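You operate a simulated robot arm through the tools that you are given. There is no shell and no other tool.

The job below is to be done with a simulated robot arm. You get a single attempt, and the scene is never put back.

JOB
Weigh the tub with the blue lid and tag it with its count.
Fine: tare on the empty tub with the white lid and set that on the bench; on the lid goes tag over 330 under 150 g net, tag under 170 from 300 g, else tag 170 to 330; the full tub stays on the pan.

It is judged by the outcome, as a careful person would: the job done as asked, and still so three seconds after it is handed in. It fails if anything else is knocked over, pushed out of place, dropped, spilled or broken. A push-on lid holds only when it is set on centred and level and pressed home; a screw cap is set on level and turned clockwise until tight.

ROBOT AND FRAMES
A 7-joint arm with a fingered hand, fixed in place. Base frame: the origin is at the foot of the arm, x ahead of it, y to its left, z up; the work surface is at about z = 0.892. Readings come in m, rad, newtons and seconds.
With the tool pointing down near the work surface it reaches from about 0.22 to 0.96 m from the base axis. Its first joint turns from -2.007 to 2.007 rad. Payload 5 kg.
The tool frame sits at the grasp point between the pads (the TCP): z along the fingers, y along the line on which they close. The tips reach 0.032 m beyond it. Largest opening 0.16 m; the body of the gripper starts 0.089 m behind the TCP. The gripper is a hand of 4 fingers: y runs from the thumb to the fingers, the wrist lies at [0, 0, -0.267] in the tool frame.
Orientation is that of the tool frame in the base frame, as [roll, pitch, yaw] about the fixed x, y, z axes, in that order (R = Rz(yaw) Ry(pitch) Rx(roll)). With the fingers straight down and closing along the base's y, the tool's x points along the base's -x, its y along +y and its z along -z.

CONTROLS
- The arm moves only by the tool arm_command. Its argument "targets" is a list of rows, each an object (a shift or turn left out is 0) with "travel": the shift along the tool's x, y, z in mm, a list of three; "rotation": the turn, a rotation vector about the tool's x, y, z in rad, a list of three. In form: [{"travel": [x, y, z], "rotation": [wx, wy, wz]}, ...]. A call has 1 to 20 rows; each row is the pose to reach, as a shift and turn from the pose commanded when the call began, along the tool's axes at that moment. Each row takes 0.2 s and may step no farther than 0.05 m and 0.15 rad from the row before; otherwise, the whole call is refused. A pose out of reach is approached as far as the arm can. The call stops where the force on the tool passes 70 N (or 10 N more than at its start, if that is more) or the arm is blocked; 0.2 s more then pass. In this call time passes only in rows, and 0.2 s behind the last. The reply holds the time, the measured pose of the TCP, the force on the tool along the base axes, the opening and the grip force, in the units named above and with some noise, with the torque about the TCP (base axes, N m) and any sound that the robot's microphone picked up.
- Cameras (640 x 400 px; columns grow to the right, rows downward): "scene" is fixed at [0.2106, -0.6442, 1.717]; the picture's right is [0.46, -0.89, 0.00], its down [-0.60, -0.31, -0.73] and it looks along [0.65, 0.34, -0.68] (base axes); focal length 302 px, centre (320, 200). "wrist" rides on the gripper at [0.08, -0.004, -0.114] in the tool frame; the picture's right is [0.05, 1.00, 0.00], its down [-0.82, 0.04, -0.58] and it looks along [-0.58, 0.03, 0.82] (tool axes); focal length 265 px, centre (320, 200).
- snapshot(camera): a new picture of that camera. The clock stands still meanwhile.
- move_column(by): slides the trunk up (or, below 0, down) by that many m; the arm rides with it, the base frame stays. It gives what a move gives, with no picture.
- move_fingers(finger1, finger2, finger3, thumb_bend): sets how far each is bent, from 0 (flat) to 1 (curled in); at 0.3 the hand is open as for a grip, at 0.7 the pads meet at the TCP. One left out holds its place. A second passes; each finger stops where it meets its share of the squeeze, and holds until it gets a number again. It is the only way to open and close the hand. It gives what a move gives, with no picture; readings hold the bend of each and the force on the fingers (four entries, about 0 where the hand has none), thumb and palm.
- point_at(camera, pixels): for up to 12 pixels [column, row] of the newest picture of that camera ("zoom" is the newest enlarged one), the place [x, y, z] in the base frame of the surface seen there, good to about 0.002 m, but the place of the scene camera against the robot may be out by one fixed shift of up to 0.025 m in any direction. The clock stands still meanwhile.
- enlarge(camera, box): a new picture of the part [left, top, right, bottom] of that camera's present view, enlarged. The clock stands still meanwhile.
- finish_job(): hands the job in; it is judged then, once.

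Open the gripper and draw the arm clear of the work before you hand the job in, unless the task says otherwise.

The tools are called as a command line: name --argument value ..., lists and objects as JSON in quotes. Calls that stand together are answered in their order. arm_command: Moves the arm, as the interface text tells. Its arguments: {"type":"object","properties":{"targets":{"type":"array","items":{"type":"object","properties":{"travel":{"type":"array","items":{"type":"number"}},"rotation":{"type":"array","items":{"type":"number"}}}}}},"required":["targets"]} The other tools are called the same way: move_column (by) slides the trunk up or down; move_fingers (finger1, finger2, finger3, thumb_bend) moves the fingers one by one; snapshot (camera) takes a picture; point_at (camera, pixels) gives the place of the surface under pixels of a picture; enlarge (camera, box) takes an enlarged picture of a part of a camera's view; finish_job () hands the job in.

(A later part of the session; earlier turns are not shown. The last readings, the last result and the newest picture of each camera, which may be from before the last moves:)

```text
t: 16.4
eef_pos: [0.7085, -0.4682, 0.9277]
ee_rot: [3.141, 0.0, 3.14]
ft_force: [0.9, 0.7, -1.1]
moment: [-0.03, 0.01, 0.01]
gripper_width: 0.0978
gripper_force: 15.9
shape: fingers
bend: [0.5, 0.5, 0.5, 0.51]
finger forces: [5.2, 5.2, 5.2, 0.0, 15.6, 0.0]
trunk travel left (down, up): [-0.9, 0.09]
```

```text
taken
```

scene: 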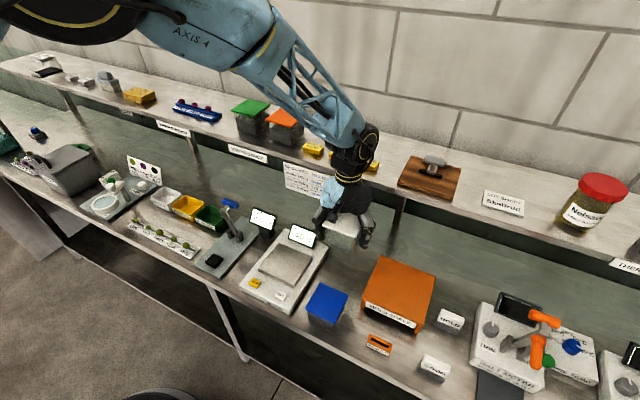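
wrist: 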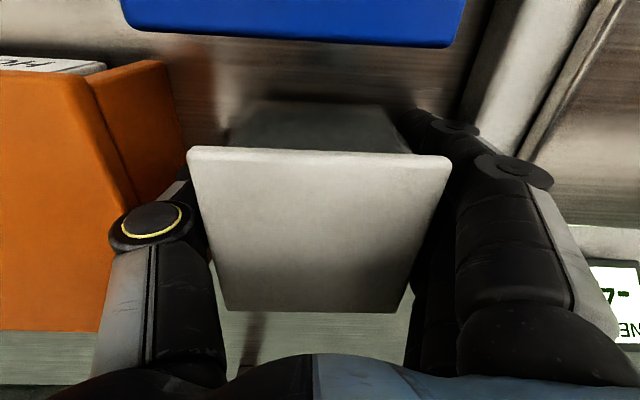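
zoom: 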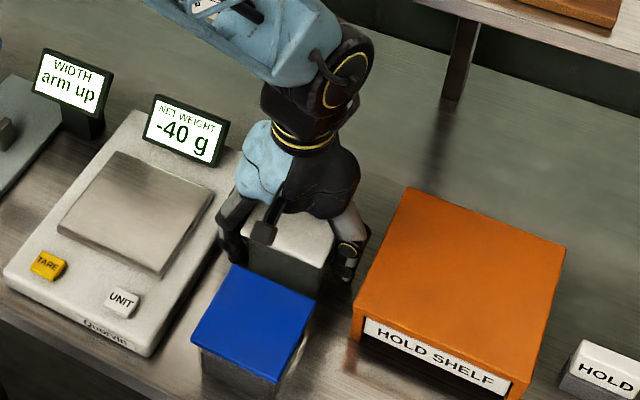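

The scale shows -40 g without the tub, as it should. I lower in 1 mm steps until the tub meets the bench.

arm_command --targets '[{"travel": [0, 0, 1]}, {"travel": [0, 0, 2]}, {"travel": [0, 0, 3]}, {"travel": [0, 0, 4]}, {"travel": [0, 0, 5]}]'

enlarge --camera "scene" --box '[310, 220, 390, 300]'

```text
t: 17.6
eef_pos: [0.7102, -0.4678, 0.9244]
ee_rot: [3.141, 0.001, 3.141]
ft_force: [0.4, 0.1, 0.2]
moment: [0.0, 0.01, 0.0]
gripper_width: 0.0978
gripper_force: 15.6
shape: fingers
bend: [0.5, 0.5, 0.5, 0.51]
finger forces: [5.2, 5.2, 5.2, 0.0, 15.6, 0.0]
trunk travel left (down, up): [-0.9, 0.09]
```

```text
5.00 times, centred on (350, 260) of scene
```

zoom: 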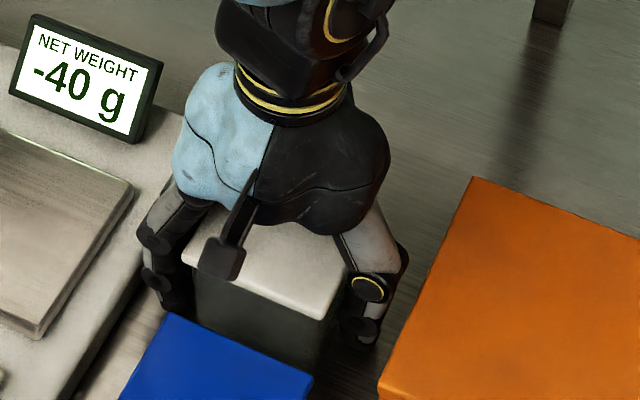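

Little force change yet (TCP 0.924). Continue in 1 mm steps.

arm_command --targets '[{"travel": [0, 0, 1]}, {"travel": [0, 0, 2]}]'

```text
t: 18.2
eef_pos: [0.7115, -0.4676, 0.9229]
ee_rot: [3.141, 0.001, 3.141]
ft_force: [-0.5, -0.2, 1.6]
moment: [0.12, 0.0, 0.08]
gripper_width: 0.0976
gripper_force: 15.6
shape: fingers
bend: [0.5, 0.5, 0.5, 0.51]
finger forces: [5.4, 5.4, 5.3, 0.0, 16.0, 0.0]
trunk travel left (down, up): [-0.9, 0.09]
```

Force rose to 1.6 N: contact begins. One more mm to confirm seating.

arm_command --targets '[{"travel": [0, 0, 0.5]}, {"travel": [0, 0, 0.8]}]'

```text
t: 18.8
eef_pos: [0.7107, -0.4693, 0.9222]
ee_rot: [-3.141, 0.001, -3.142]
ft_force: [0.1, 0.7, 9.1]
moment: [0.43, -0.02, 0.02]
gripper_width: 0.0977
gripper_force: 16.8
shape: fingers
bend: [0.5, 0.5, 0.5, 0.51]
finger forces: [5.7, 5.7, 5.6, 0.0, 16.7, 0.1]
trunk travel left (down, up): [-0.9, 0.09]
```

Seated firmly (9 N). I relieve 0.6 mm and open a little (bend 0.45) so the fingers clear the lid without touching the scale or hold shelf.

arm_command --targets '[{"travel": [0, 0, -0.6]}]'

move_fingers --finger1 0.46 --finger2 0.46 --finger3 0.46 --thumb_bend 0.46

snapshot --camera "wrist"

enlarge --camera "scene" --box '[290, 200, 390, 300]'

```text
t: 19.2
eef_pos: [0.7109, -0.4683, 0.9222]
ee_rot: [3.141, 0.001, 3.141]
ft_force: [0.9, -0.6, 7.1]
moment: [0.32, -0.04, -0.05]
gripper_width: 0.0977
gripper_force: 16.7
shape: fingers
bend: [0.5, 0.5, 0.5, 0.51]
finger forces: [5.4, 5.4, 5.3, 0.0, 16.9, 0.1]
trunk travel left (down, up): [-0.9, 0.09]
```

```text
t: 20.2
eef_pos: [0.7108, -0.4688, 0.9212]
ee_rot: [-3.141, 0.002, -3.141]
ft_force: [0.5, -0.6, 0.2]
moment: [-0.01, -0.01, -0.02]
gripper_width: 0.1067
gripper_force: 0.2
shape: fingers
bend: [0.46, 0.46, 0.46, 0.46]
finger forces: [0.0, 0.0, 0.1, 0.0, 0.0, 0.0]
trunk travel left (down, up): [-0.9, 0.09]
```

```text
taken
```

wrist: 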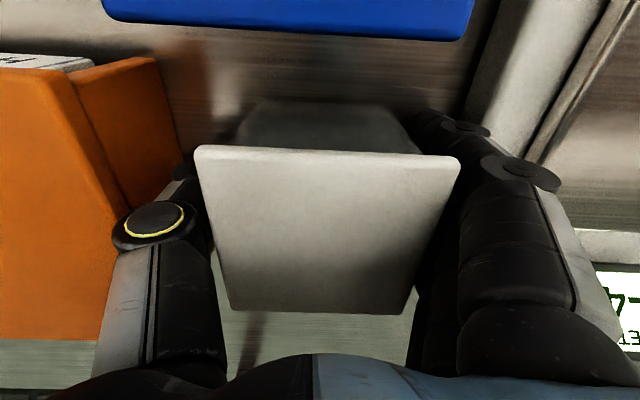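

```text
4.00 times, centred on (340, 250) of scene
```

zoom: 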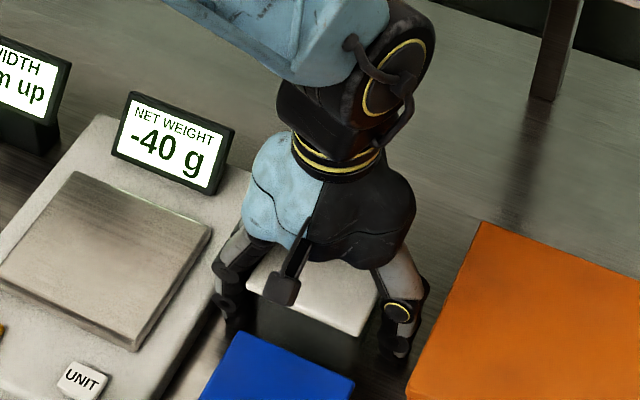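

Released (forces zero). I open a touch more to 0.44 and lift slowly, watching forces.

move_fingers --finger1 0.44 --finger2 0.44 --finger3 0.44 --thumb_bend 0.44

arm_command --targets '[{"travel": [0, 0, -5]}, {"travel": [0, 0, -15]}, {"travel": [0, 0, -25]}]'

snapshot --camera "wrist"

enlarge --camera "scene" --box '[290, 200, 390, 300]'

```text
t: 21.2
eef_pos: [0.7097, -0.4674, 0.9225]
ee_rot: [-3.141, 0.002, -3.141]
ft_force: [0.6, -0.6, 0.2]
moment: [-0.02, 0.01, -0.02]
gripper_width: 0.1145
gripper_force: 0.0
shape: fingers
bend: [0.44, 0.44, 0.44, 0.44]
finger forces: [0.0, 0.1, 0.0, 0.0, 0.0, 0.0]
trunk travel left (down, up): [-0.9, 0.09]
```

```text
t: 22.0
eef_pos: [0.711, -0.468, 0.9471]
ee_rot: [3.141, 0.003, 3.14]
ft_force: [0.4, 0.8, 0.1]
moment: [0.02, -0.01, 0.02]
gripper_width: 0.1147
gripper_force: 0.0
shape: fingers
bend: [0.44, 0.44, 0.44, 0.44]
finger forces: [0.0, 0.0, 0.1, 0.0, 0.1, 0.0]
trunk travel left (down, up): [-0.9, 0.09]
```

```text
taken
```

wrist: 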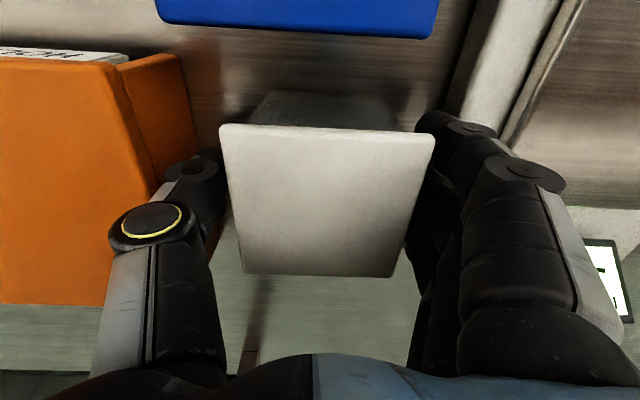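

```text
4.00 times, centred on (340, 250) of scene
```

zoom: 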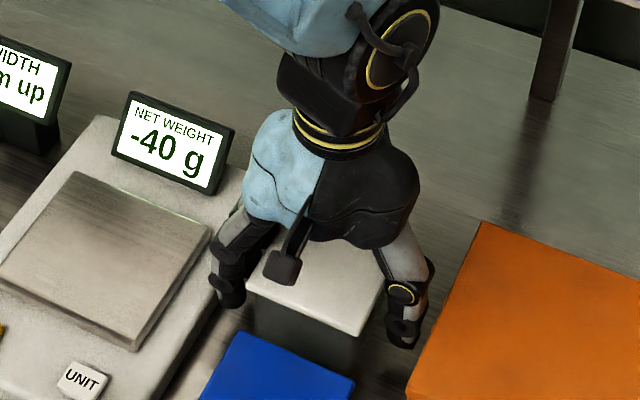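

The white tub stays on the bench with its lid on. I lift clear and move above the blue tub at (0.590,-0.478).

arm_command --targets '[{"travel": [0, 0, -45]}, {"travel": [0, 0, -90]}, {"travel": [0, 0, -130]}, {"travel": [40, -3, -135]}, {"travel": [80, -6, -135]}, {"travel": [121, -10, -135]}]'

snapshot --camera "wrist"

snapshot --camera "scene"

```text
t: 23.4
eef_pos: [0.5886, -0.4742, 1.0808]
ee_rot: [3.138, 0.002, -3.141]
ft_force: [-0.6, -0.5, -1.2]
moment: [0.01, -0.04, -0.02]
gripper_width: 0.1147
gripper_force: 0.0
shape: fingers
bend: [0.44, 0.44, 0.44, 0.44]
finger forces: [0.0, 0.0, 0.1, 0.0, 0.0, 0.0]
trunk travel left (down, up): [-0.9, 0.09]
```

```text
taken
```

wrist: 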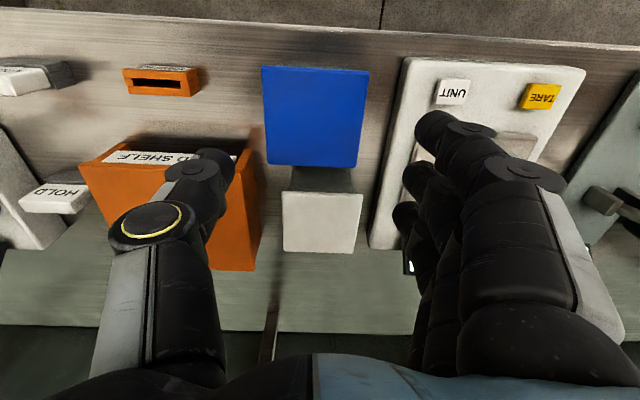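

```text
taken
```

scene: 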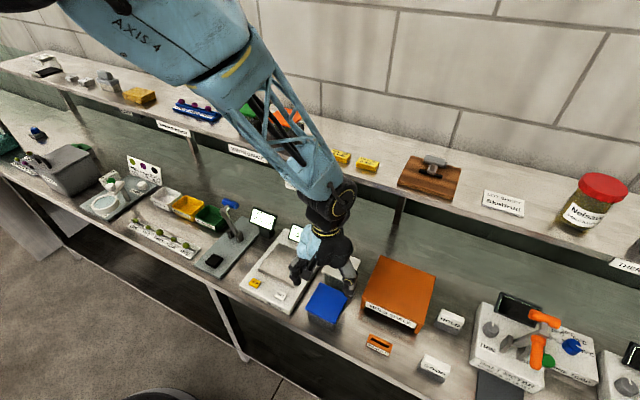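

Blue lid corners appear at (262,66), (368,70), (268,165), (357,167). I measure them and the neighbours.

point_at --camera "wrist" --pixels '[[265, 69], [365, 73], [271, 162], [355, 164], [315, 115], [285, 195], [360, 197], [284, 250], [358, 250], [390, 100], [180, 88], [300, 180]]'

enlarge --camera "wrist" --box '[220, 40, 420, 270]'

```text
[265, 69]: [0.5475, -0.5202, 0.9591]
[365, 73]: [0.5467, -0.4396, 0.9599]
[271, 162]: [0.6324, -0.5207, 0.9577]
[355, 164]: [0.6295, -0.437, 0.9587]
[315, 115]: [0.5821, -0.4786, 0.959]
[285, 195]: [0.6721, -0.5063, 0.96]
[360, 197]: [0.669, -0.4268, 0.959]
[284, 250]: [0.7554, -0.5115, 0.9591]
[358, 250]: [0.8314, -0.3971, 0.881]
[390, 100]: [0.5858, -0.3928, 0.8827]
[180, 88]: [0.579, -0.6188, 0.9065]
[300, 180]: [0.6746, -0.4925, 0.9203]
```

```text
1.74 times, centred on (320, 155) of wrist
```

zoom: 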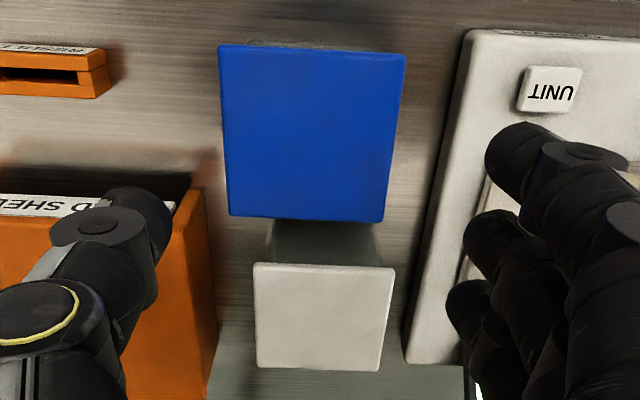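

Blue lid spans x 0.5465–0.633, y -0.5215–-0.437, centre (0.590,-0.479), top 0.9585. I lower with fingers on both sides to the same relative grip height (TCP≈0.9245).

arm_command --targets '[{"travel": [0, -1, 30]}, {"travel": [0, -1, 60]}, {"travel": [0, -1, 85]}]'

snapshot --camera "wrist"

enlarge --camera "scene" --box '[270, 230, 390, 350]'

```text
t: 24.2
eef_pos: [0.5888, -0.4815, 0.9963]
ee_rot: [3.14, 0.004, -3.141]
ft_force: [0.7, -0.2, -1.3]
moment: [0.02, -0.02, 0.02]
gripper_width: 0.1147
gripper_force: 0.2
shape: fingers
bend: [0.44, 0.44, 0.44, 0.44]
finger forces: [0.1, 0.1, 0.0, 0.1, 0.1, 0.0]
trunk travel left (down, up): [-0.9, 0.09]
```

```text
taken
```

wrist: 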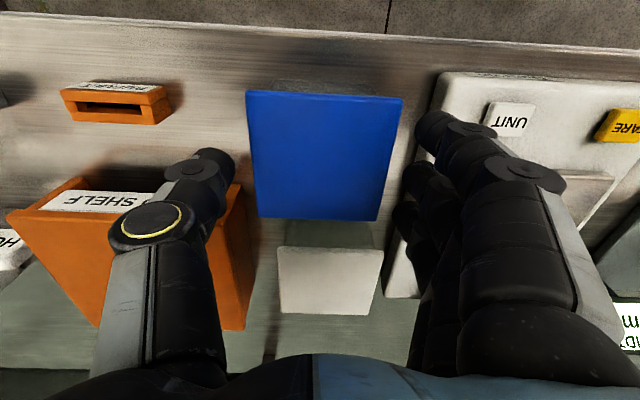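

```text
3.33 times, centred on (330, 290) of scene
```

zoom: 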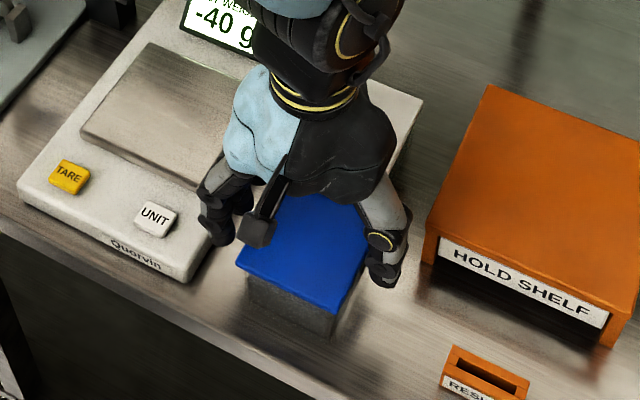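

The lid is centred between the fingers (columns 247–403). I lower the remaining ~72 mm.

arm_command --targets '[{"travel": [0, 1, 30]}, {"travel": [0, 1, 55]}, {"travel": [0, 1, 68]}, {"travel": [0, 1, 72]}]'

snapshot --camera "wrist"

enlarge --camera "scene" --box '[280, 250, 370, 340]'

```text
t: 25.2
eef_pos: [0.5903, -0.4786, 0.926]
ee_rot: [-3.139, 0.001, -3.14]
ft_force: [0.1, -0.2, 0.1]
moment: [0.01, 0.01, -0.01]
gripper_width: 0.1147
gripper_force: 0.1
shape: fingers
bend: [0.44, 0.44, 0.44, 0.44]
finger forces: [0.1, 0.0, 0.0, 0.0, 0.1, 0.0]
trunk travel left (down, up): [-0.9, 0.09]
```

```text
taken
```

wrist: 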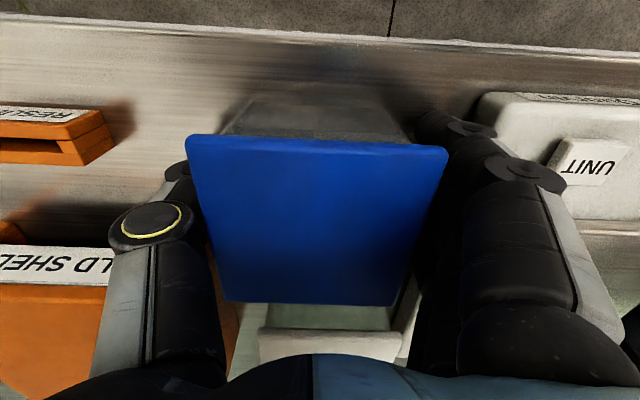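

```text
4.44 times, centred on (325, 295) of scene
```

zoom: 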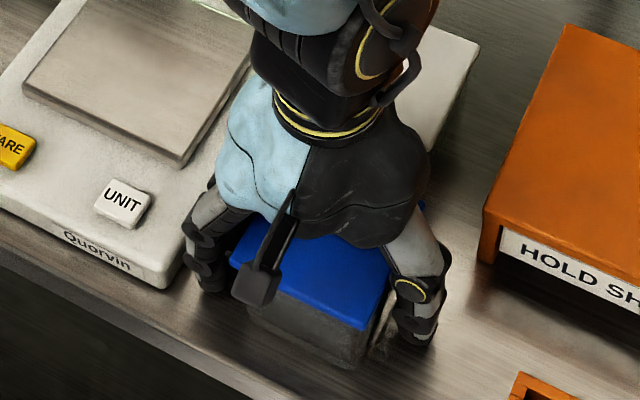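

The lid sits about 2.5 mm toward the thumb; I shift the hand accordingly, then close gently.

arm_command --targets '[{"travel": [0, -2.5, 0]}]'

move_fingers --finger1 0.5 --finger2 0.5 --finger3 0.5 --thumb_bend 0.5

move_fingers --finger1 0.57 --finger2 0.57 --finger3 0.57 --thumb_bend 0.57

snapshot --camera "wrist"

```text
t: 25.6
eef_pos: [0.59, -0.48, 0.9249]
ee_rot: [-3.141, 0.001, -3.141]
ft_force: [-0.6, 0.6, 0.4]
moment: [0.02, -0.03, -0.02]
gripper_width: 0.1144
gripper_force: 0.0
shape: fingers
bend: [0.44, 0.44, 0.44, 0.44]
finger forces: [0.1, 0.0, 0.0, 0.0, 0.0, 0.0]
trunk travel left (down, up): [-0.9, 0.09]
```

```text
t: 26.6
eef_pos: [0.5897, -0.4787, 0.9252]
ee_rot: [3.14, 0.001, 3.141]
ft_force: [-1.4, 0.3, -0.6]
moment: [0.06, 0.0, -0.01]
gripper_width: 0.0994
gripper_force: 5.2
shape: fingers
bend: [0.48, 0.48, 0.48, 0.49]
finger forces: [1.7, 1.7, 1.7, 0.0, 4.3, 0.0]
trunk travel left (down, up): [-0.9, 0.09]
```

```text
t: 27.6
eef_pos: [0.5898, -0.4801, 0.9253]
ee_rot: [-3.141, 0.0, -3.14]
ft_force: [-0.7, 0.1, -0.2]
moment: [0.05, -0.01, -0.01]
gripper_width: 0.0974
gripper_force: 18.4
shape: fingers
bend: [0.5, 0.5, 0.5, 0.51]
finger forces: [6.1, 6.2, 6.1, 0.0, 18.1, 0.0]
trunk travel left (down, up): [-0.9, 0.09]
```

```text
taken
```

wrist: 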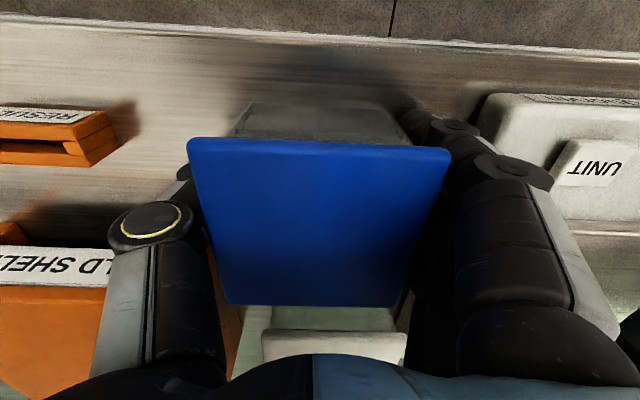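

Gripped at 18 N. I lift 5 mm slowly and check that the whole tub follows.

arm_command --targets '[{"travel": [0, 0, -1]}, {"travel": [0, 0, -2]}, {"travel": [0, 0, -3.5]}, {"travel": [0, 0, -5]}]'

enlarge --camera "scene" --box '[290, 270, 370, 340]'

snapshot --camera "wrist"

```text
t: 28.6
eef_pos: [0.5891, -0.4796, 0.9293]
ee_rot: [3.142, 0.001, -3.141]
ft_force: [-0.2, 0.5, -2.9]
moment: [0.04, 0.01, 0.01]
gripper_width: 0.0974
gripper_force: 17.7
shape: fingers
bend: [0.5, 0.5, 0.5, 0.51]
finger forces: [6.0, 6.0, 6.1, 0.0, 18.1, 0.0]
trunk travel left (down, up): [-0.9, 0.09]
```

```text
5.71 times, centred on (330, 305) of scene
```

zoom: 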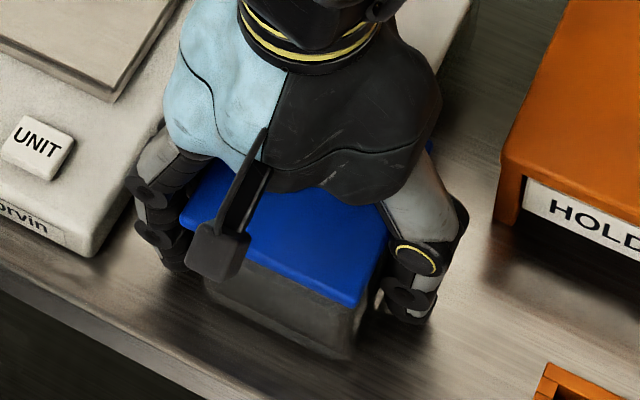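

```text
taken
```

wrist: 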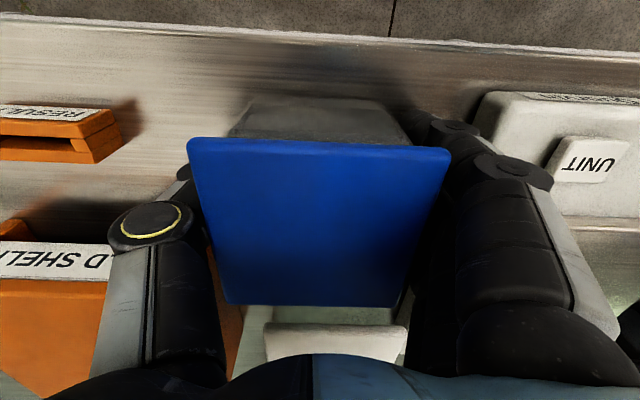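

The whole tub came up; weight about 2.9 N. I raise it, then carry it over the pan near (0.662,-0.299).

arm_command --targets '[{"travel": [0, 0, -30]}, {"travel": [0, 0, -65]}, {"travel": [0, 0, -100]}, {"travel": [0, 0, -140]}, {"travel": [-14, 36, -150]}, {"travel": [-28, 72, -150]}, {"travel": [-42, 108, -150]}, {"travel": [-56, 144, -150]}, {"travel": [-72, 180, -150]}]'

snapshot --camera "wrist"

enlarge --camera "scene" --box '[220, 190, 380, 340]'

```text
t: 30.6
eef_pos: [0.6617, -0.2972, 1.0796]
ee_rot: [-3.141, 0.0, -3.141]
ft_force: [0.2, 0.1, -2.4]
moment: [-0.07, 0.05, 0.02]
gripper_width: 0.0976
gripper_force: 18.4
shape: fingers
bend: [0.5, 0.5, 0.5, 0.51]
finger forces: [6.2, 6.1, 6.0, 0.0, 18.2, 0.0]
trunk travel left (down, up): [-0.9, 0.09]
```

```text
taken
```

wrist: 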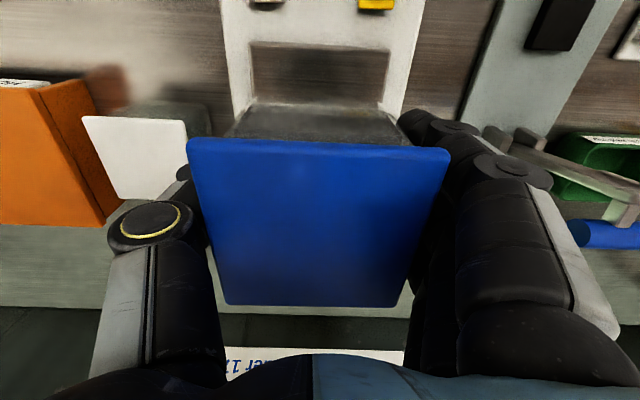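

```text
2.67 times, centred on (300, 265) of scene
```

zoom: 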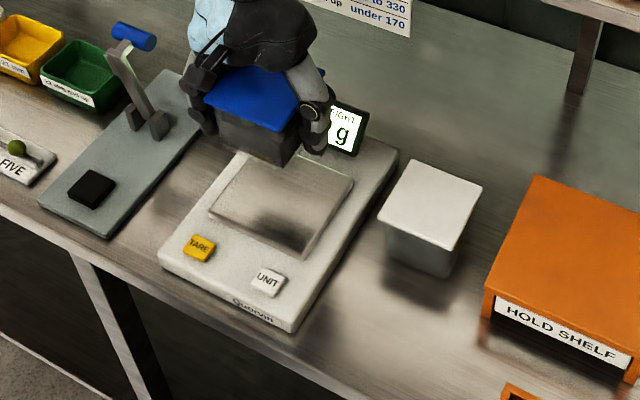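

I measure the pan's outline and the held lid to centre the tub.

point_at --camera "zoom" --pixels '[[250, 158], [349, 181], [212, 209], [301, 253], [280, 200], [199, 247], [270, 280], [430, 190], [408, 228], [481, 188], [414, 163], [448, 250]]'

point_at --camera "wrist" --pixels '[[253, 46], [385, 49], [190, 142], [447, 152], [228, 302], [395, 305], [320, 60], [320, 220], [262, 3], [376, 5], [256, 95], [382, 98]]'

```text
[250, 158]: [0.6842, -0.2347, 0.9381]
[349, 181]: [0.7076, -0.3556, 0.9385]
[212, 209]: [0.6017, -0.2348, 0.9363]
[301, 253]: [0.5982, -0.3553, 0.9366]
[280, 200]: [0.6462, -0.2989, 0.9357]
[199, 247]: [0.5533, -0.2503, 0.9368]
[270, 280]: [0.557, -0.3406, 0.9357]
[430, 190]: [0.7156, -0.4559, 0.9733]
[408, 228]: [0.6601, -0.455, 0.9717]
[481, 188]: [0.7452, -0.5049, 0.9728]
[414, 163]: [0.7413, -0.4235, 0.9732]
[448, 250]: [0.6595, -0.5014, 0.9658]
```

```text
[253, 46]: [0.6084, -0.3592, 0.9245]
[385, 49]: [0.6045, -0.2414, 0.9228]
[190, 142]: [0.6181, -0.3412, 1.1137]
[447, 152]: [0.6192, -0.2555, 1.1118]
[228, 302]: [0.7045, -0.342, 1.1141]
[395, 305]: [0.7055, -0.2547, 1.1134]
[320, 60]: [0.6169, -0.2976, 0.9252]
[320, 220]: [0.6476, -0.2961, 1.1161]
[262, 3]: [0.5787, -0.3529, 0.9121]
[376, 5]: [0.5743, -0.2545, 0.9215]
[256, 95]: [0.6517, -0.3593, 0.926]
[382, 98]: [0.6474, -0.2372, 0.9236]
```

Pan centre ≈ (0.660,-0.299), held lid centre ≈ (0.6615,-0.2985): aligned. I lower to a few mm above the pan.

arm_command --targets '[{"travel": [0, 0, 35]}, {"travel": [0, 0, 70]}, {"travel": [0, 0, 95]}, {"travel": [0, 0, 105]}, {"travel": [0, 0, 107]}]'

enlarge --camera "scene" --box '[240, 210, 330, 300]'

```text
t: 31.8
eef_pos: [0.6618, -0.3023, 0.9724]
ee_rot: [-3.141, 0.001, 3.141]
ft_force: [1.0, 0.8, -2.2]
moment: [0.01, 0.01, -0.01]
gripper_width: 0.0974
gripper_force: 18.5
shape: fingers
bend: [0.5, 0.5, 0.5, 0.51]
finger forces: [6.1, 6.2, 6.2, 0.1, 18.3, 0.1]
trunk travel left (down, up): [-0.9, 0.09]
```

```text
4.44 times, centred on (285, 255) of scene
```

zoom: 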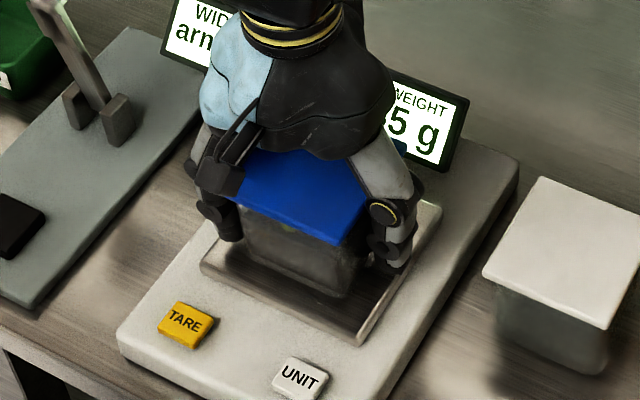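

The display already changes (…5 g), so contact is starting. I lower in 0.7 mm steps, watching the force.

arm_command --targets '[{"travel": [0, 0, 0.7]}, {"travel": [0, 0, 1.4]}]'

enlarge --camera "scene" --box '[240, 210, 330, 300]'

```text
t: 32.4
eef_pos: [0.6615, -0.3015, 0.9716]
ee_rot: [3.141, 0.001, 3.141]
ft_force: [-0.1, 0.3, -3.1]
moment: [-0.01, 0.03, 0.0]
gripper_width: 0.0977
gripper_force: 18.4
shape: fingers
bend: [0.5, 0.5, 0.5, 0.51]
finger forces: [6.1, 6.1, 6.2, 0.0, 18.2, 0.0]
trunk travel left (down, up): [-0.9, 0.09]
```

```text
4.44 times, centred on (285, 255) of scene
```

zoom: 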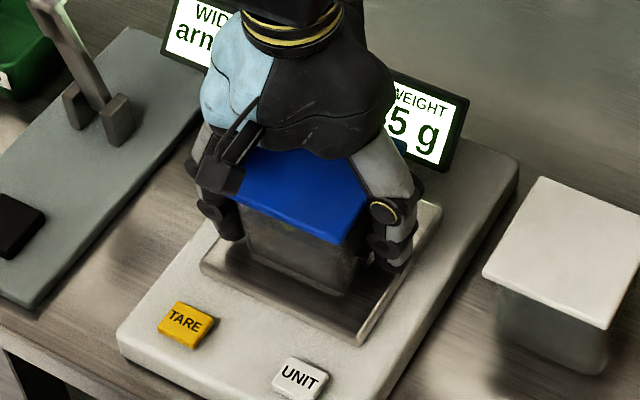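

Force still -3 N (tub held). I go on lowering in small steps.

arm_command --targets '[{"travel": [0, 0, 0.8]}, {"travel": [0, 0, 1.6]}, {"travel": [0, 0, 2.4]}]'

enlarge --camera "scene" --box '[240, 210, 330, 300]'

```text
t: 33.2
eef_pos: [0.661, -0.3013, 0.9687]
ee_rot: [3.14, 0.001, 3.141]
ft_force: [0.1, -0.3, -2.2]
moment: [0.02, 0.0, 0.01]
gripper_width: 0.0975
gripper_force: 18.2
shape: fingers
bend: [0.5, 0.5, 0.5, 0.51]
finger forces: [6.1, 6.1, 6.1, 0.0, 18.2, 0.0]
trunk travel left (down, up): [-0.9, 0.09]
```

```text
4.44 times, centred on (285, 255) of scene
```

zoom: 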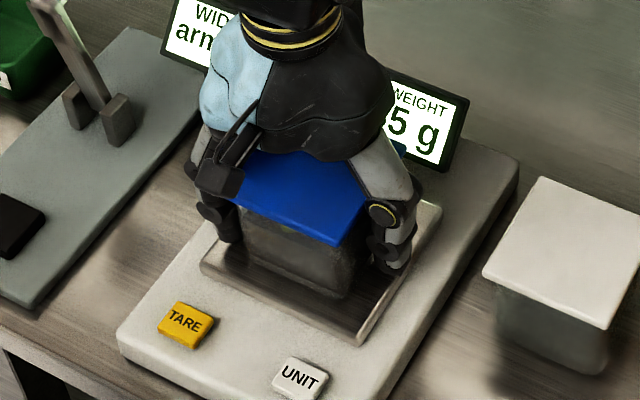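

Still mostly held (-2.2 N). Two more 0.7 mm steps.

arm_command --targets '[{"travel": [0, 0, 0.7]}, {"travel": [0, 0, 1.4]}]'

enlarge --camera "scene" --box '[240, 210, 330, 300]'

```text
t: 33.8
eef_pos: [0.6619, -0.3005, 0.9692]
ee_rot: [-3.141, 0.002, 3.142]
ft_force: [-1.3, 0.3, 4.1]
moment: [0.33, 0.02, 0.04]
gripper_width: 0.0973
gripper_force: 18.8
shape: fingers
bend: [0.5, 0.5, 0.5, 0.51]
finger forces: [6.3, 6.3, 6.5, 0.0, 19.2, 0.1]
trunk travel left (down, up): [-0.9, 0.09]
```

```text
4.44 times, centred on (285, 255) of scene
```

zoom: 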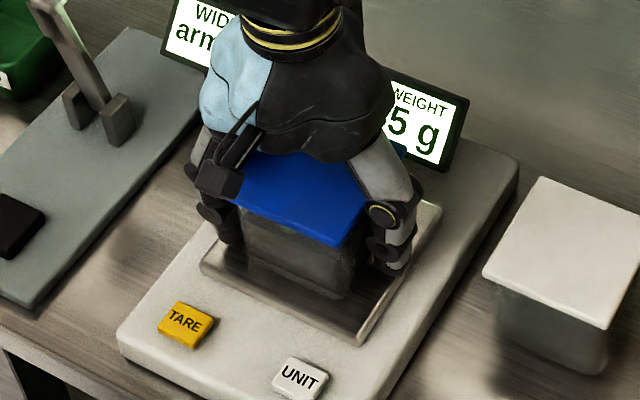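

Seated: force turned to +4 N. I relieve slightly and release.

arm_command --targets '[{"travel": [0, 0, -0.4]}]'

move_fingers --finger1 0.44 --finger2 0.44 --finger3 0.44 --thumb_bend 0.44

arm_command --targets '[{"travel": [0, 0, -5]}, {"travel": [0, 0, -15]}, {"travel": [0, 0, -25]}]'

snapshot --camera "wrist"

enlarge --camera "scene" --box '[240, 210, 330, 300]'

```text
t: 34.2
eef_pos: [0.6618, -0.3007, 0.9682]
ee_rot: [-3.141, 0.002, 3.14]
ft_force: [-1.2, -1.0, 5.1]
moment: [0.29, 0.02, 0.02]
gripper_width: 0.0978
gripper_force: 18.6
shape: fingers
bend: [0.5, 0.5, 0.5, 0.51]
finger forces: [6.2, 6.3, 6.4, 0.1, 19.3, 0.1]
trunk travel left (down, up): [-0.9, 0.09]
```

```text
t: 35.2
eef_pos: [0.6614, -0.3002, 0.968]
ee_rot: [-3.141, 0.002, -3.141]
ft_force: [0.7, 0.1, 0.7]
moment: [0.01, 0.0, 0.02]
gripper_width: 0.1145
gripper_force: 0.0
shape: fingers
bend: [0.44, 0.44, 0.44, 0.44]
finger forces: [0.0, 0.1, 0.1, 0.1, 0.0, 0.0]
trunk travel left (down, up): [-0.9, 0.09]
```

```text
t: 36.0
eef_pos: [0.6636, -0.3, 0.9921]
ee_rot: [3.142, 0.002, -3.141]
ft_force: [-0.7, 0.2, 0.4]
moment: [-0.04, 0.03, 0.03]
gripper_width: 0.1142
gripper_force: 0.0
shape: fingers
bend: [0.44, 0.44, 0.44, 0.44]
finger forces: [0.0, 0.0, 0.1, 0.1, 0.1, 0.1]
trunk travel left (down, up): [-0.9, 0.09]
```

```text
taken
```

wrist: 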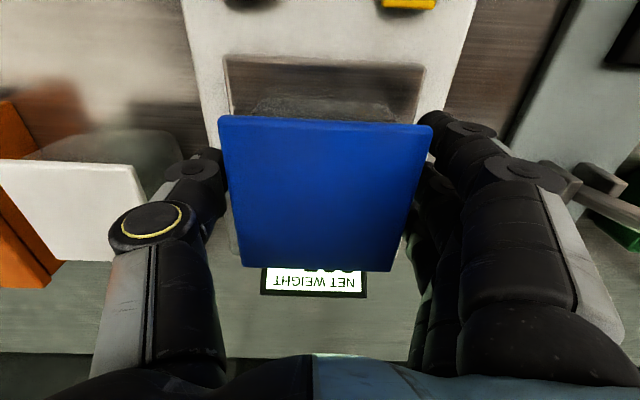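

```text
4.44 times, centred on (285, 255) of scene
```

zoom: 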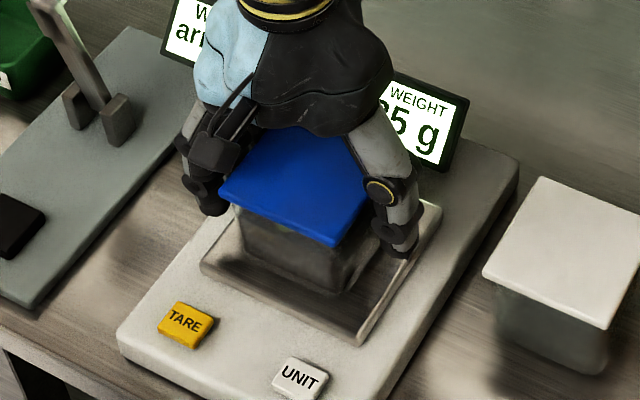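

Released; the tub rests on the pan. I lift straight up to clear it and read the display.

arm_command --targets '[{"travel": [0, 0, -45]}, {"travel": [0, 0, -90]}, {"travel": [0, 0, -135]}, {"travel": [0, 0, -180]}, {"travel": [0, 0, -225]}, {"travel": [0, 0, -270]}, {"travel": [0, 0, -315]}, {"travel": [0, 0, -360]}]'

enlarge --camera "scene" --box '[240, 200, 360, 320]'

snapshot --camera "scene"

snapshot --camera "wrist"

```text
t: 37.8
eef_pos: [0.6602, -0.2979, 1.3514]
ee_rot: [-3.142, 0.001, -3.141]
ft_force: [-1.1, 0.2, -1.0]
moment: [-0.04, -0.01, 0.02]
gripper_width: 0.1145
gripper_force: 0.1
shape: fingers
bend: [0.44, 0.44, 0.44, 0.44]
finger forces: [0.0, 0.0, 0.0, 0.0, 0.0, 0.0]
trunk travel left (down, up): [-0.9, 0.09]
```

```text
3.33 times, centred on (300, 260) of scene
```

zoom: 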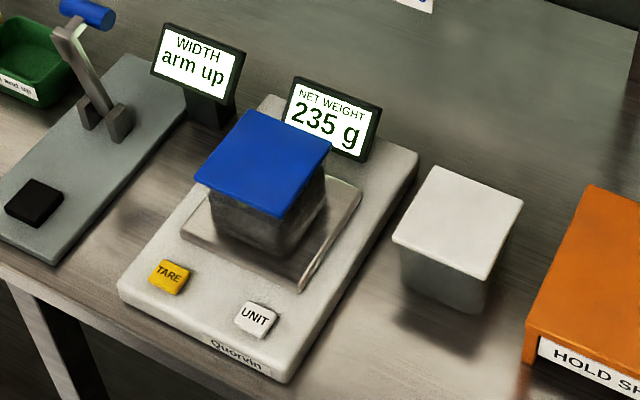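

```text
taken
```

scene: 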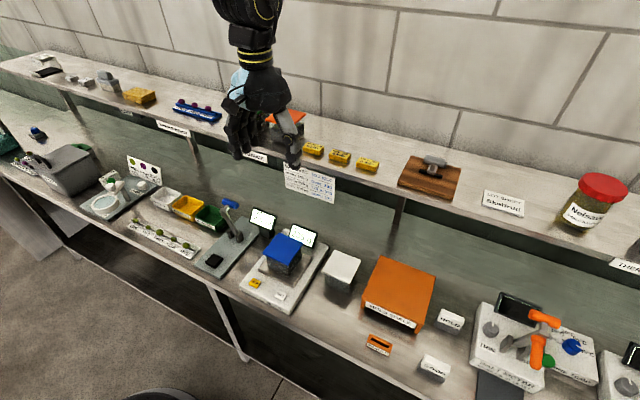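

```text
taken
```

wrist: 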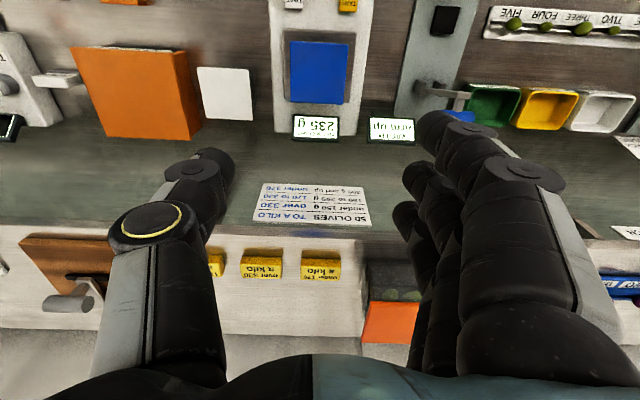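

The display reads 235 g net, so the tag is "170 to 330" (the one at about (0.878,-0.448), rightmost in the scene at (367,163)). Its neighbour is only ~2 cm away along y, so I'll grip it along x: I turn the hand 90° about the tool axis in place.

arm_command --targets '[{"travel": [0, 0, -5], "rotation": [0, 0, 0.143]}, {"travel": [0, 0, -10], "rotation": [0, 0, 0.286]}, {"travel": [0, 0, -15], "rotation": [0, 0, 0.428]}, {"travel": [0, 0, -20], "rotation": [0, 0, 0.571]}, {"travel": [0, 0, -25], "rotation": [0, 0, 0.714]}, {"travel": [0, 0, -30], "rotation": [0, 0, 0.857]}, {"travel": [0, 0, -35], "rotation": [0, 0, 1.0]}, {"travel": [0, 0, -40], "rotation": [0, 0, 1.142]}, {"travel": [0, 0, -45], "rotation": [0, 0, 1.285]}, {"travel": [0, 0, -50], "rotation": [0, 0, 1.428]}, {"travel": [0, 0, -50], "rotation": [0, 0, 1.571]}]'

snapshot --camera "wrist"

snapshot --camera "scene"

```text
t: 40.2
eef_pos: [0.6616, -0.2997, 1.4021]
ee_rot: [3.14, 0.0, 1.568]
ft_force: [0.2, -0.5, 0.0]
moment: [-0.01, 0.01, 0.01]
gripper_width: 0.1148
gripper_force: 0.1
shape: fingers
bend: [0.44, 0.44, 0.44, 0.44]
finger forces: [0.1, 0.0, 0.1, 0.1, 0.1, 0.0]
trunk travel left (down, up): [-0.9, 0.09]
```

```text
taken
```

wrist: 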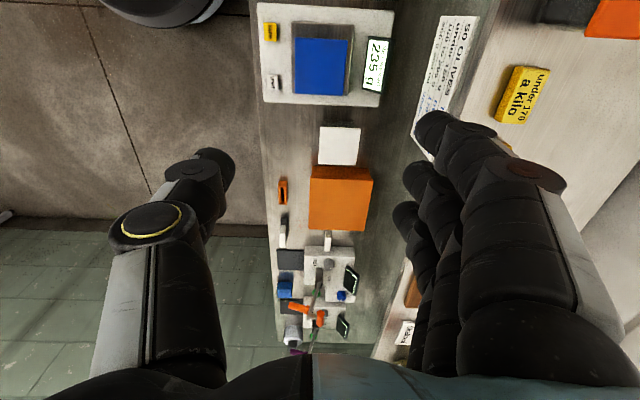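

```text
taken
```

scene: 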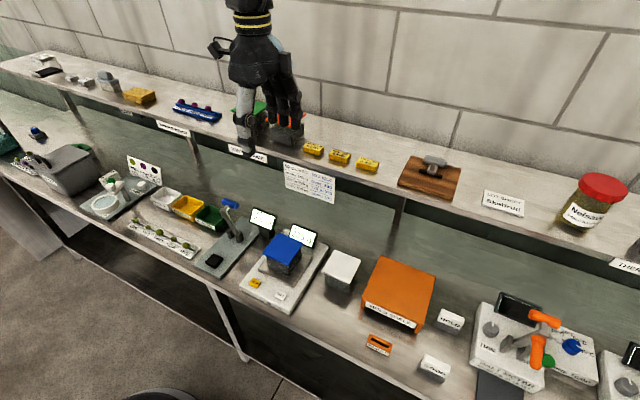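

The turn worked (thumb toward the robot, fingers away). I move above the tag at (0.877,-0.448), staying at z≈1.40, to test reach.

arm_command --targets '[{"travel": [-25, 36, 0]}, {"travel": [-50, 72, 0]}, {"travel": [-75, 108, 0]}, {"travel": [-100, 144, 0]}, {"travel": [-125, 180, 0]}, {"travel": [-149, 215, 0]}]'

snapshot --camera "wrist"

snapshot --camera "scene"

```text
t: 41.6
eef_pos: [0.8777, -0.4546, 1.4029]
ee_rot: [-3.141, 0.0, 1.57]
ft_force: [1.0, 0.2, -0.4]
moment: [0.07, 0.04, -0.01]
gripper_width: 0.1149
gripper_force: 0.1
shape: fingers
bend: [0.44, 0.44, 0.44, 0.44]
finger forces: [0.0, 0.0, 0.0, 0.0, 0.0, 0.0]
trunk travel left (down, up): [-0.9, 0.09]
```

```text
taken
```

wrist: 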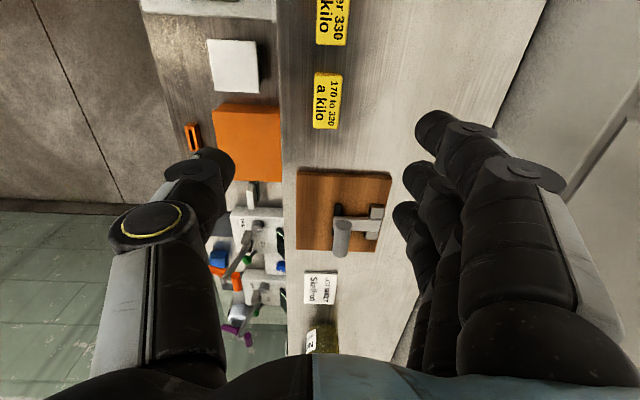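

```text
taken
```

scene: 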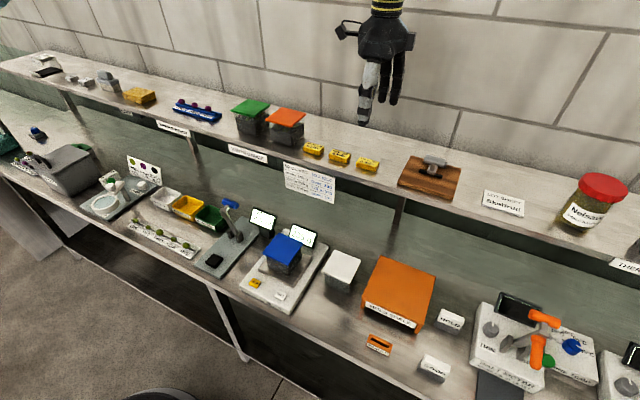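

Reach is fine here. The tag "170 to 330" is at wrist px (326,101); I measure its corners and the wall.

enlarge --camera "wrist" --box '[280, 0, 400, 150]'

point_at --camera "wrist" --pixels '[[317, 75], [340, 77], [315, 127], [336, 127], [327, 100], [327, 122], [327, 132], [318, 43], [346, 43], [500, 60], [540, 20], [300, 180]]'

```text
2.67 times, centred on (340, 75) of wrist
```

zoom: 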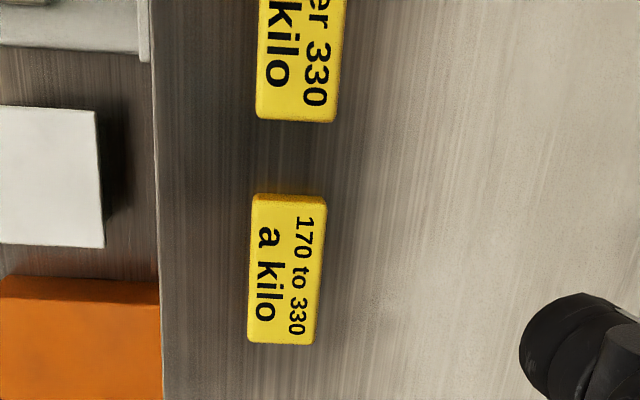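

```text
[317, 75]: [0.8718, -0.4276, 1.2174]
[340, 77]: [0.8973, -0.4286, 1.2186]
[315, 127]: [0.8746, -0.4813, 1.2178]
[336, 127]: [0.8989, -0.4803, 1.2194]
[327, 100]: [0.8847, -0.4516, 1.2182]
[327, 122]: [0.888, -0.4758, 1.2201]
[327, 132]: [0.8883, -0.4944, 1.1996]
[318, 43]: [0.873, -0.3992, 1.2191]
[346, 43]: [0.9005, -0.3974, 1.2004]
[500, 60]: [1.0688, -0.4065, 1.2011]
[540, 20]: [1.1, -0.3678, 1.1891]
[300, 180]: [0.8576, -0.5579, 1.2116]
```

The tag's top spans x 0.872–0.898, y -0.428–-0.482, top z 1.219 (centre ≈ (0.8857,-0.4545)). I check how the fingertips lie in the pinching posture: closing the hand partly to 0.58 in free air.

move_fingers --finger1 0.58 --finger2 0.58 --finger3 0.58 --thumb_bend 0.58

snapshot --camera "wrist"

enlarge --camera "scene" --box '[330, 10, 450, 140]'

```text
t: 42.6
eef_pos: [0.8748, -0.4501, 1.4068]
ee_rot: [3.14, 0.001, 1.571]
ft_force: [0.0, -1.1, -0.5]
moment: [-0.03, -0.03, 0.0]
gripper_width: 0.0652
gripper_force: 0.0
shape: fingers
bend: [0.57, 0.57, 0.57, 0.57]
finger forces: [0.0, 0.0, 0.0, 0.1, 0.1, 0.0]
trunk travel left (down, up): [-0.9, 0.09]
```

```text
taken
```

wrist: 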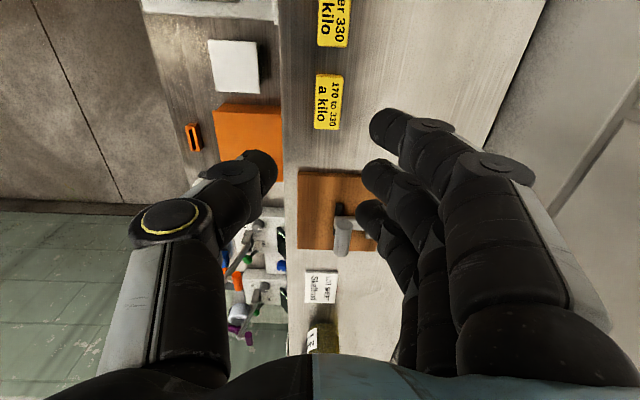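

```text
3.08 times, centred on (390, 75) of scene
```

zoom: 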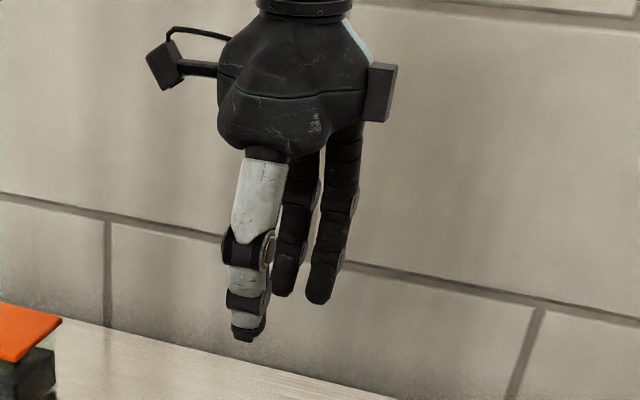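

I measure the thumb tip near (270,170) and the fingertips near (380,120), (372,175), (365,215).

point_at --camera "wrist" --pixels '[[272, 165], [266, 180], [255, 160], [274, 175], [378, 118], [375, 135], [388, 112], [395, 140], [368, 170], [366, 185], [362, 207], [360, 220]]'

```text
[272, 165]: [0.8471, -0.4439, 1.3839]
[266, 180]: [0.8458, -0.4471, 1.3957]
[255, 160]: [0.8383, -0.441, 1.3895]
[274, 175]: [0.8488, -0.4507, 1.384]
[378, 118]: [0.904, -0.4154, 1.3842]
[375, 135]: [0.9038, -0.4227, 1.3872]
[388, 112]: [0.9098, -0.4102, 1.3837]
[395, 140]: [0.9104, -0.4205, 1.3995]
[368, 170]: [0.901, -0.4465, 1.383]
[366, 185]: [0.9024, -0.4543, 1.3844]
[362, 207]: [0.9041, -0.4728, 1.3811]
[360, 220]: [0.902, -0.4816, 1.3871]
```

Fingertip gap is ~53 mm at bend 0.57, centred near the TCP. I open slightly to 0.54 and go down over the tag to z≈1.29, checking reach.

move_fingers --finger1 0.54 --finger2 0.54 --finger3 0.54 --thumb_bend 0.54

arm_command --targets '[{"travel": [-5, 9, 30]}, {"travel": [-5, 9, 60]}, {"travel": [-5, 9, 90]}, {"travel": [-5, 9, 114]}]'

snapshot --camera "wrist"

snapshot --camera "scene"

```text
t: 43.6
eef_pos: [0.8746, -0.4513, 1.4058]
ee_rot: [3.14, 0.0, 1.572]
ft_force: [-0.9, 0.6, 0.6]
moment: [0.0, 0.01, 0.02]
gripper_width: 0.0751
gripper_force: 0.1
shape: fingers
bend: [0.54, 0.54, 0.54, 0.54]
finger forces: [0.1, 0.0, 0.1, 0.0, 0.0, 0.0]
trunk travel left (down, up): [-0.9, 0.09]
```

```text
t: 44.6
eef_pos: [0.884, -0.4566, 1.2904]
ee_rot: [3.138, -0.001, 1.571]
ft_force: [-0.2, -1.0, 0.0]
moment: [-0.01, -0.03, -0.02]
gripper_width: 0.0751
gripper_force: 0.0
shape: fingers
bend: [0.54, 0.54, 0.54, 0.54]
finger forces: [0.1, 0.0, 0.0, 0.0, 0.0, 0.0]
trunk travel left (down, up): [-0.9, 0.09]
```

```text
taken
```

wrist: 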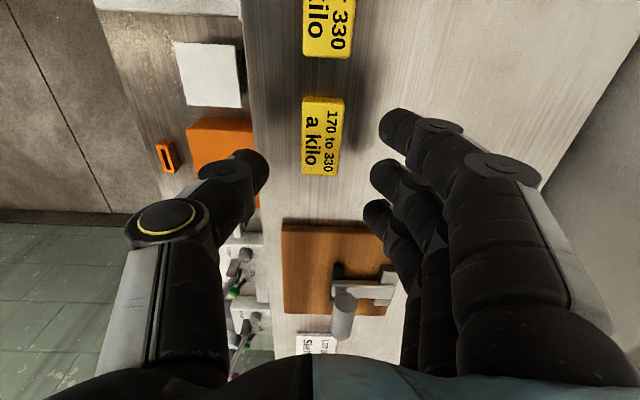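

```text
taken
```

scene: 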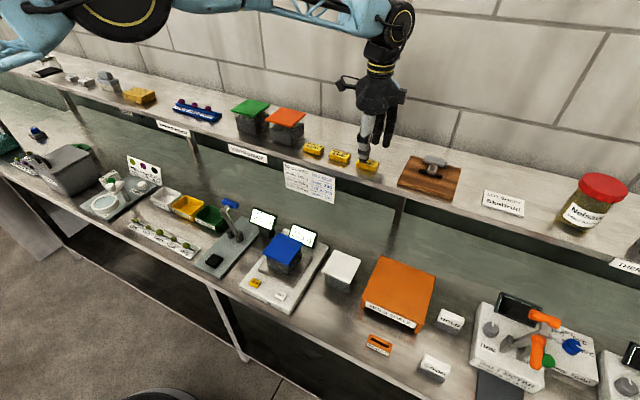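

Reach holds. I re-measure the tag from this closer view.

point_at --camera "wrist" --pixels '[[305, 100], [341, 101], [304, 172], [335, 173], [322, 135], [304, 135], [338, 135], [264, 165], [385, 130], [374, 180], [303, 55], [346, 55]]'

enlarge --camera "wrist" --box '[220, 60, 460, 260]'

```text
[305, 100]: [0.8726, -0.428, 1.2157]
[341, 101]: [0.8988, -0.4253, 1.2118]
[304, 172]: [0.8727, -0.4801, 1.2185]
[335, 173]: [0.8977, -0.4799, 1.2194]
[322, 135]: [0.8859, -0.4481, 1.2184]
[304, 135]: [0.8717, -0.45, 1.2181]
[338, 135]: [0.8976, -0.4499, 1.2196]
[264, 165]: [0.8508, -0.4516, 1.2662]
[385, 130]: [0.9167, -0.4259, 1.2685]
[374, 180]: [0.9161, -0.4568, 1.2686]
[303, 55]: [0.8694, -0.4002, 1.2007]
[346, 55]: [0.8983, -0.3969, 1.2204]
```

```text
2.00 times, centred on (340, 160) of wrist
```

zoom: 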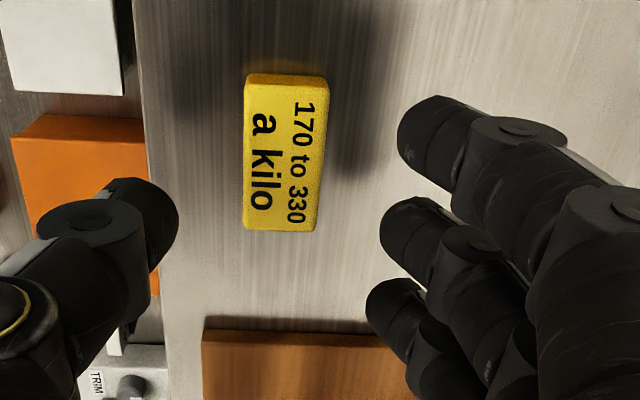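

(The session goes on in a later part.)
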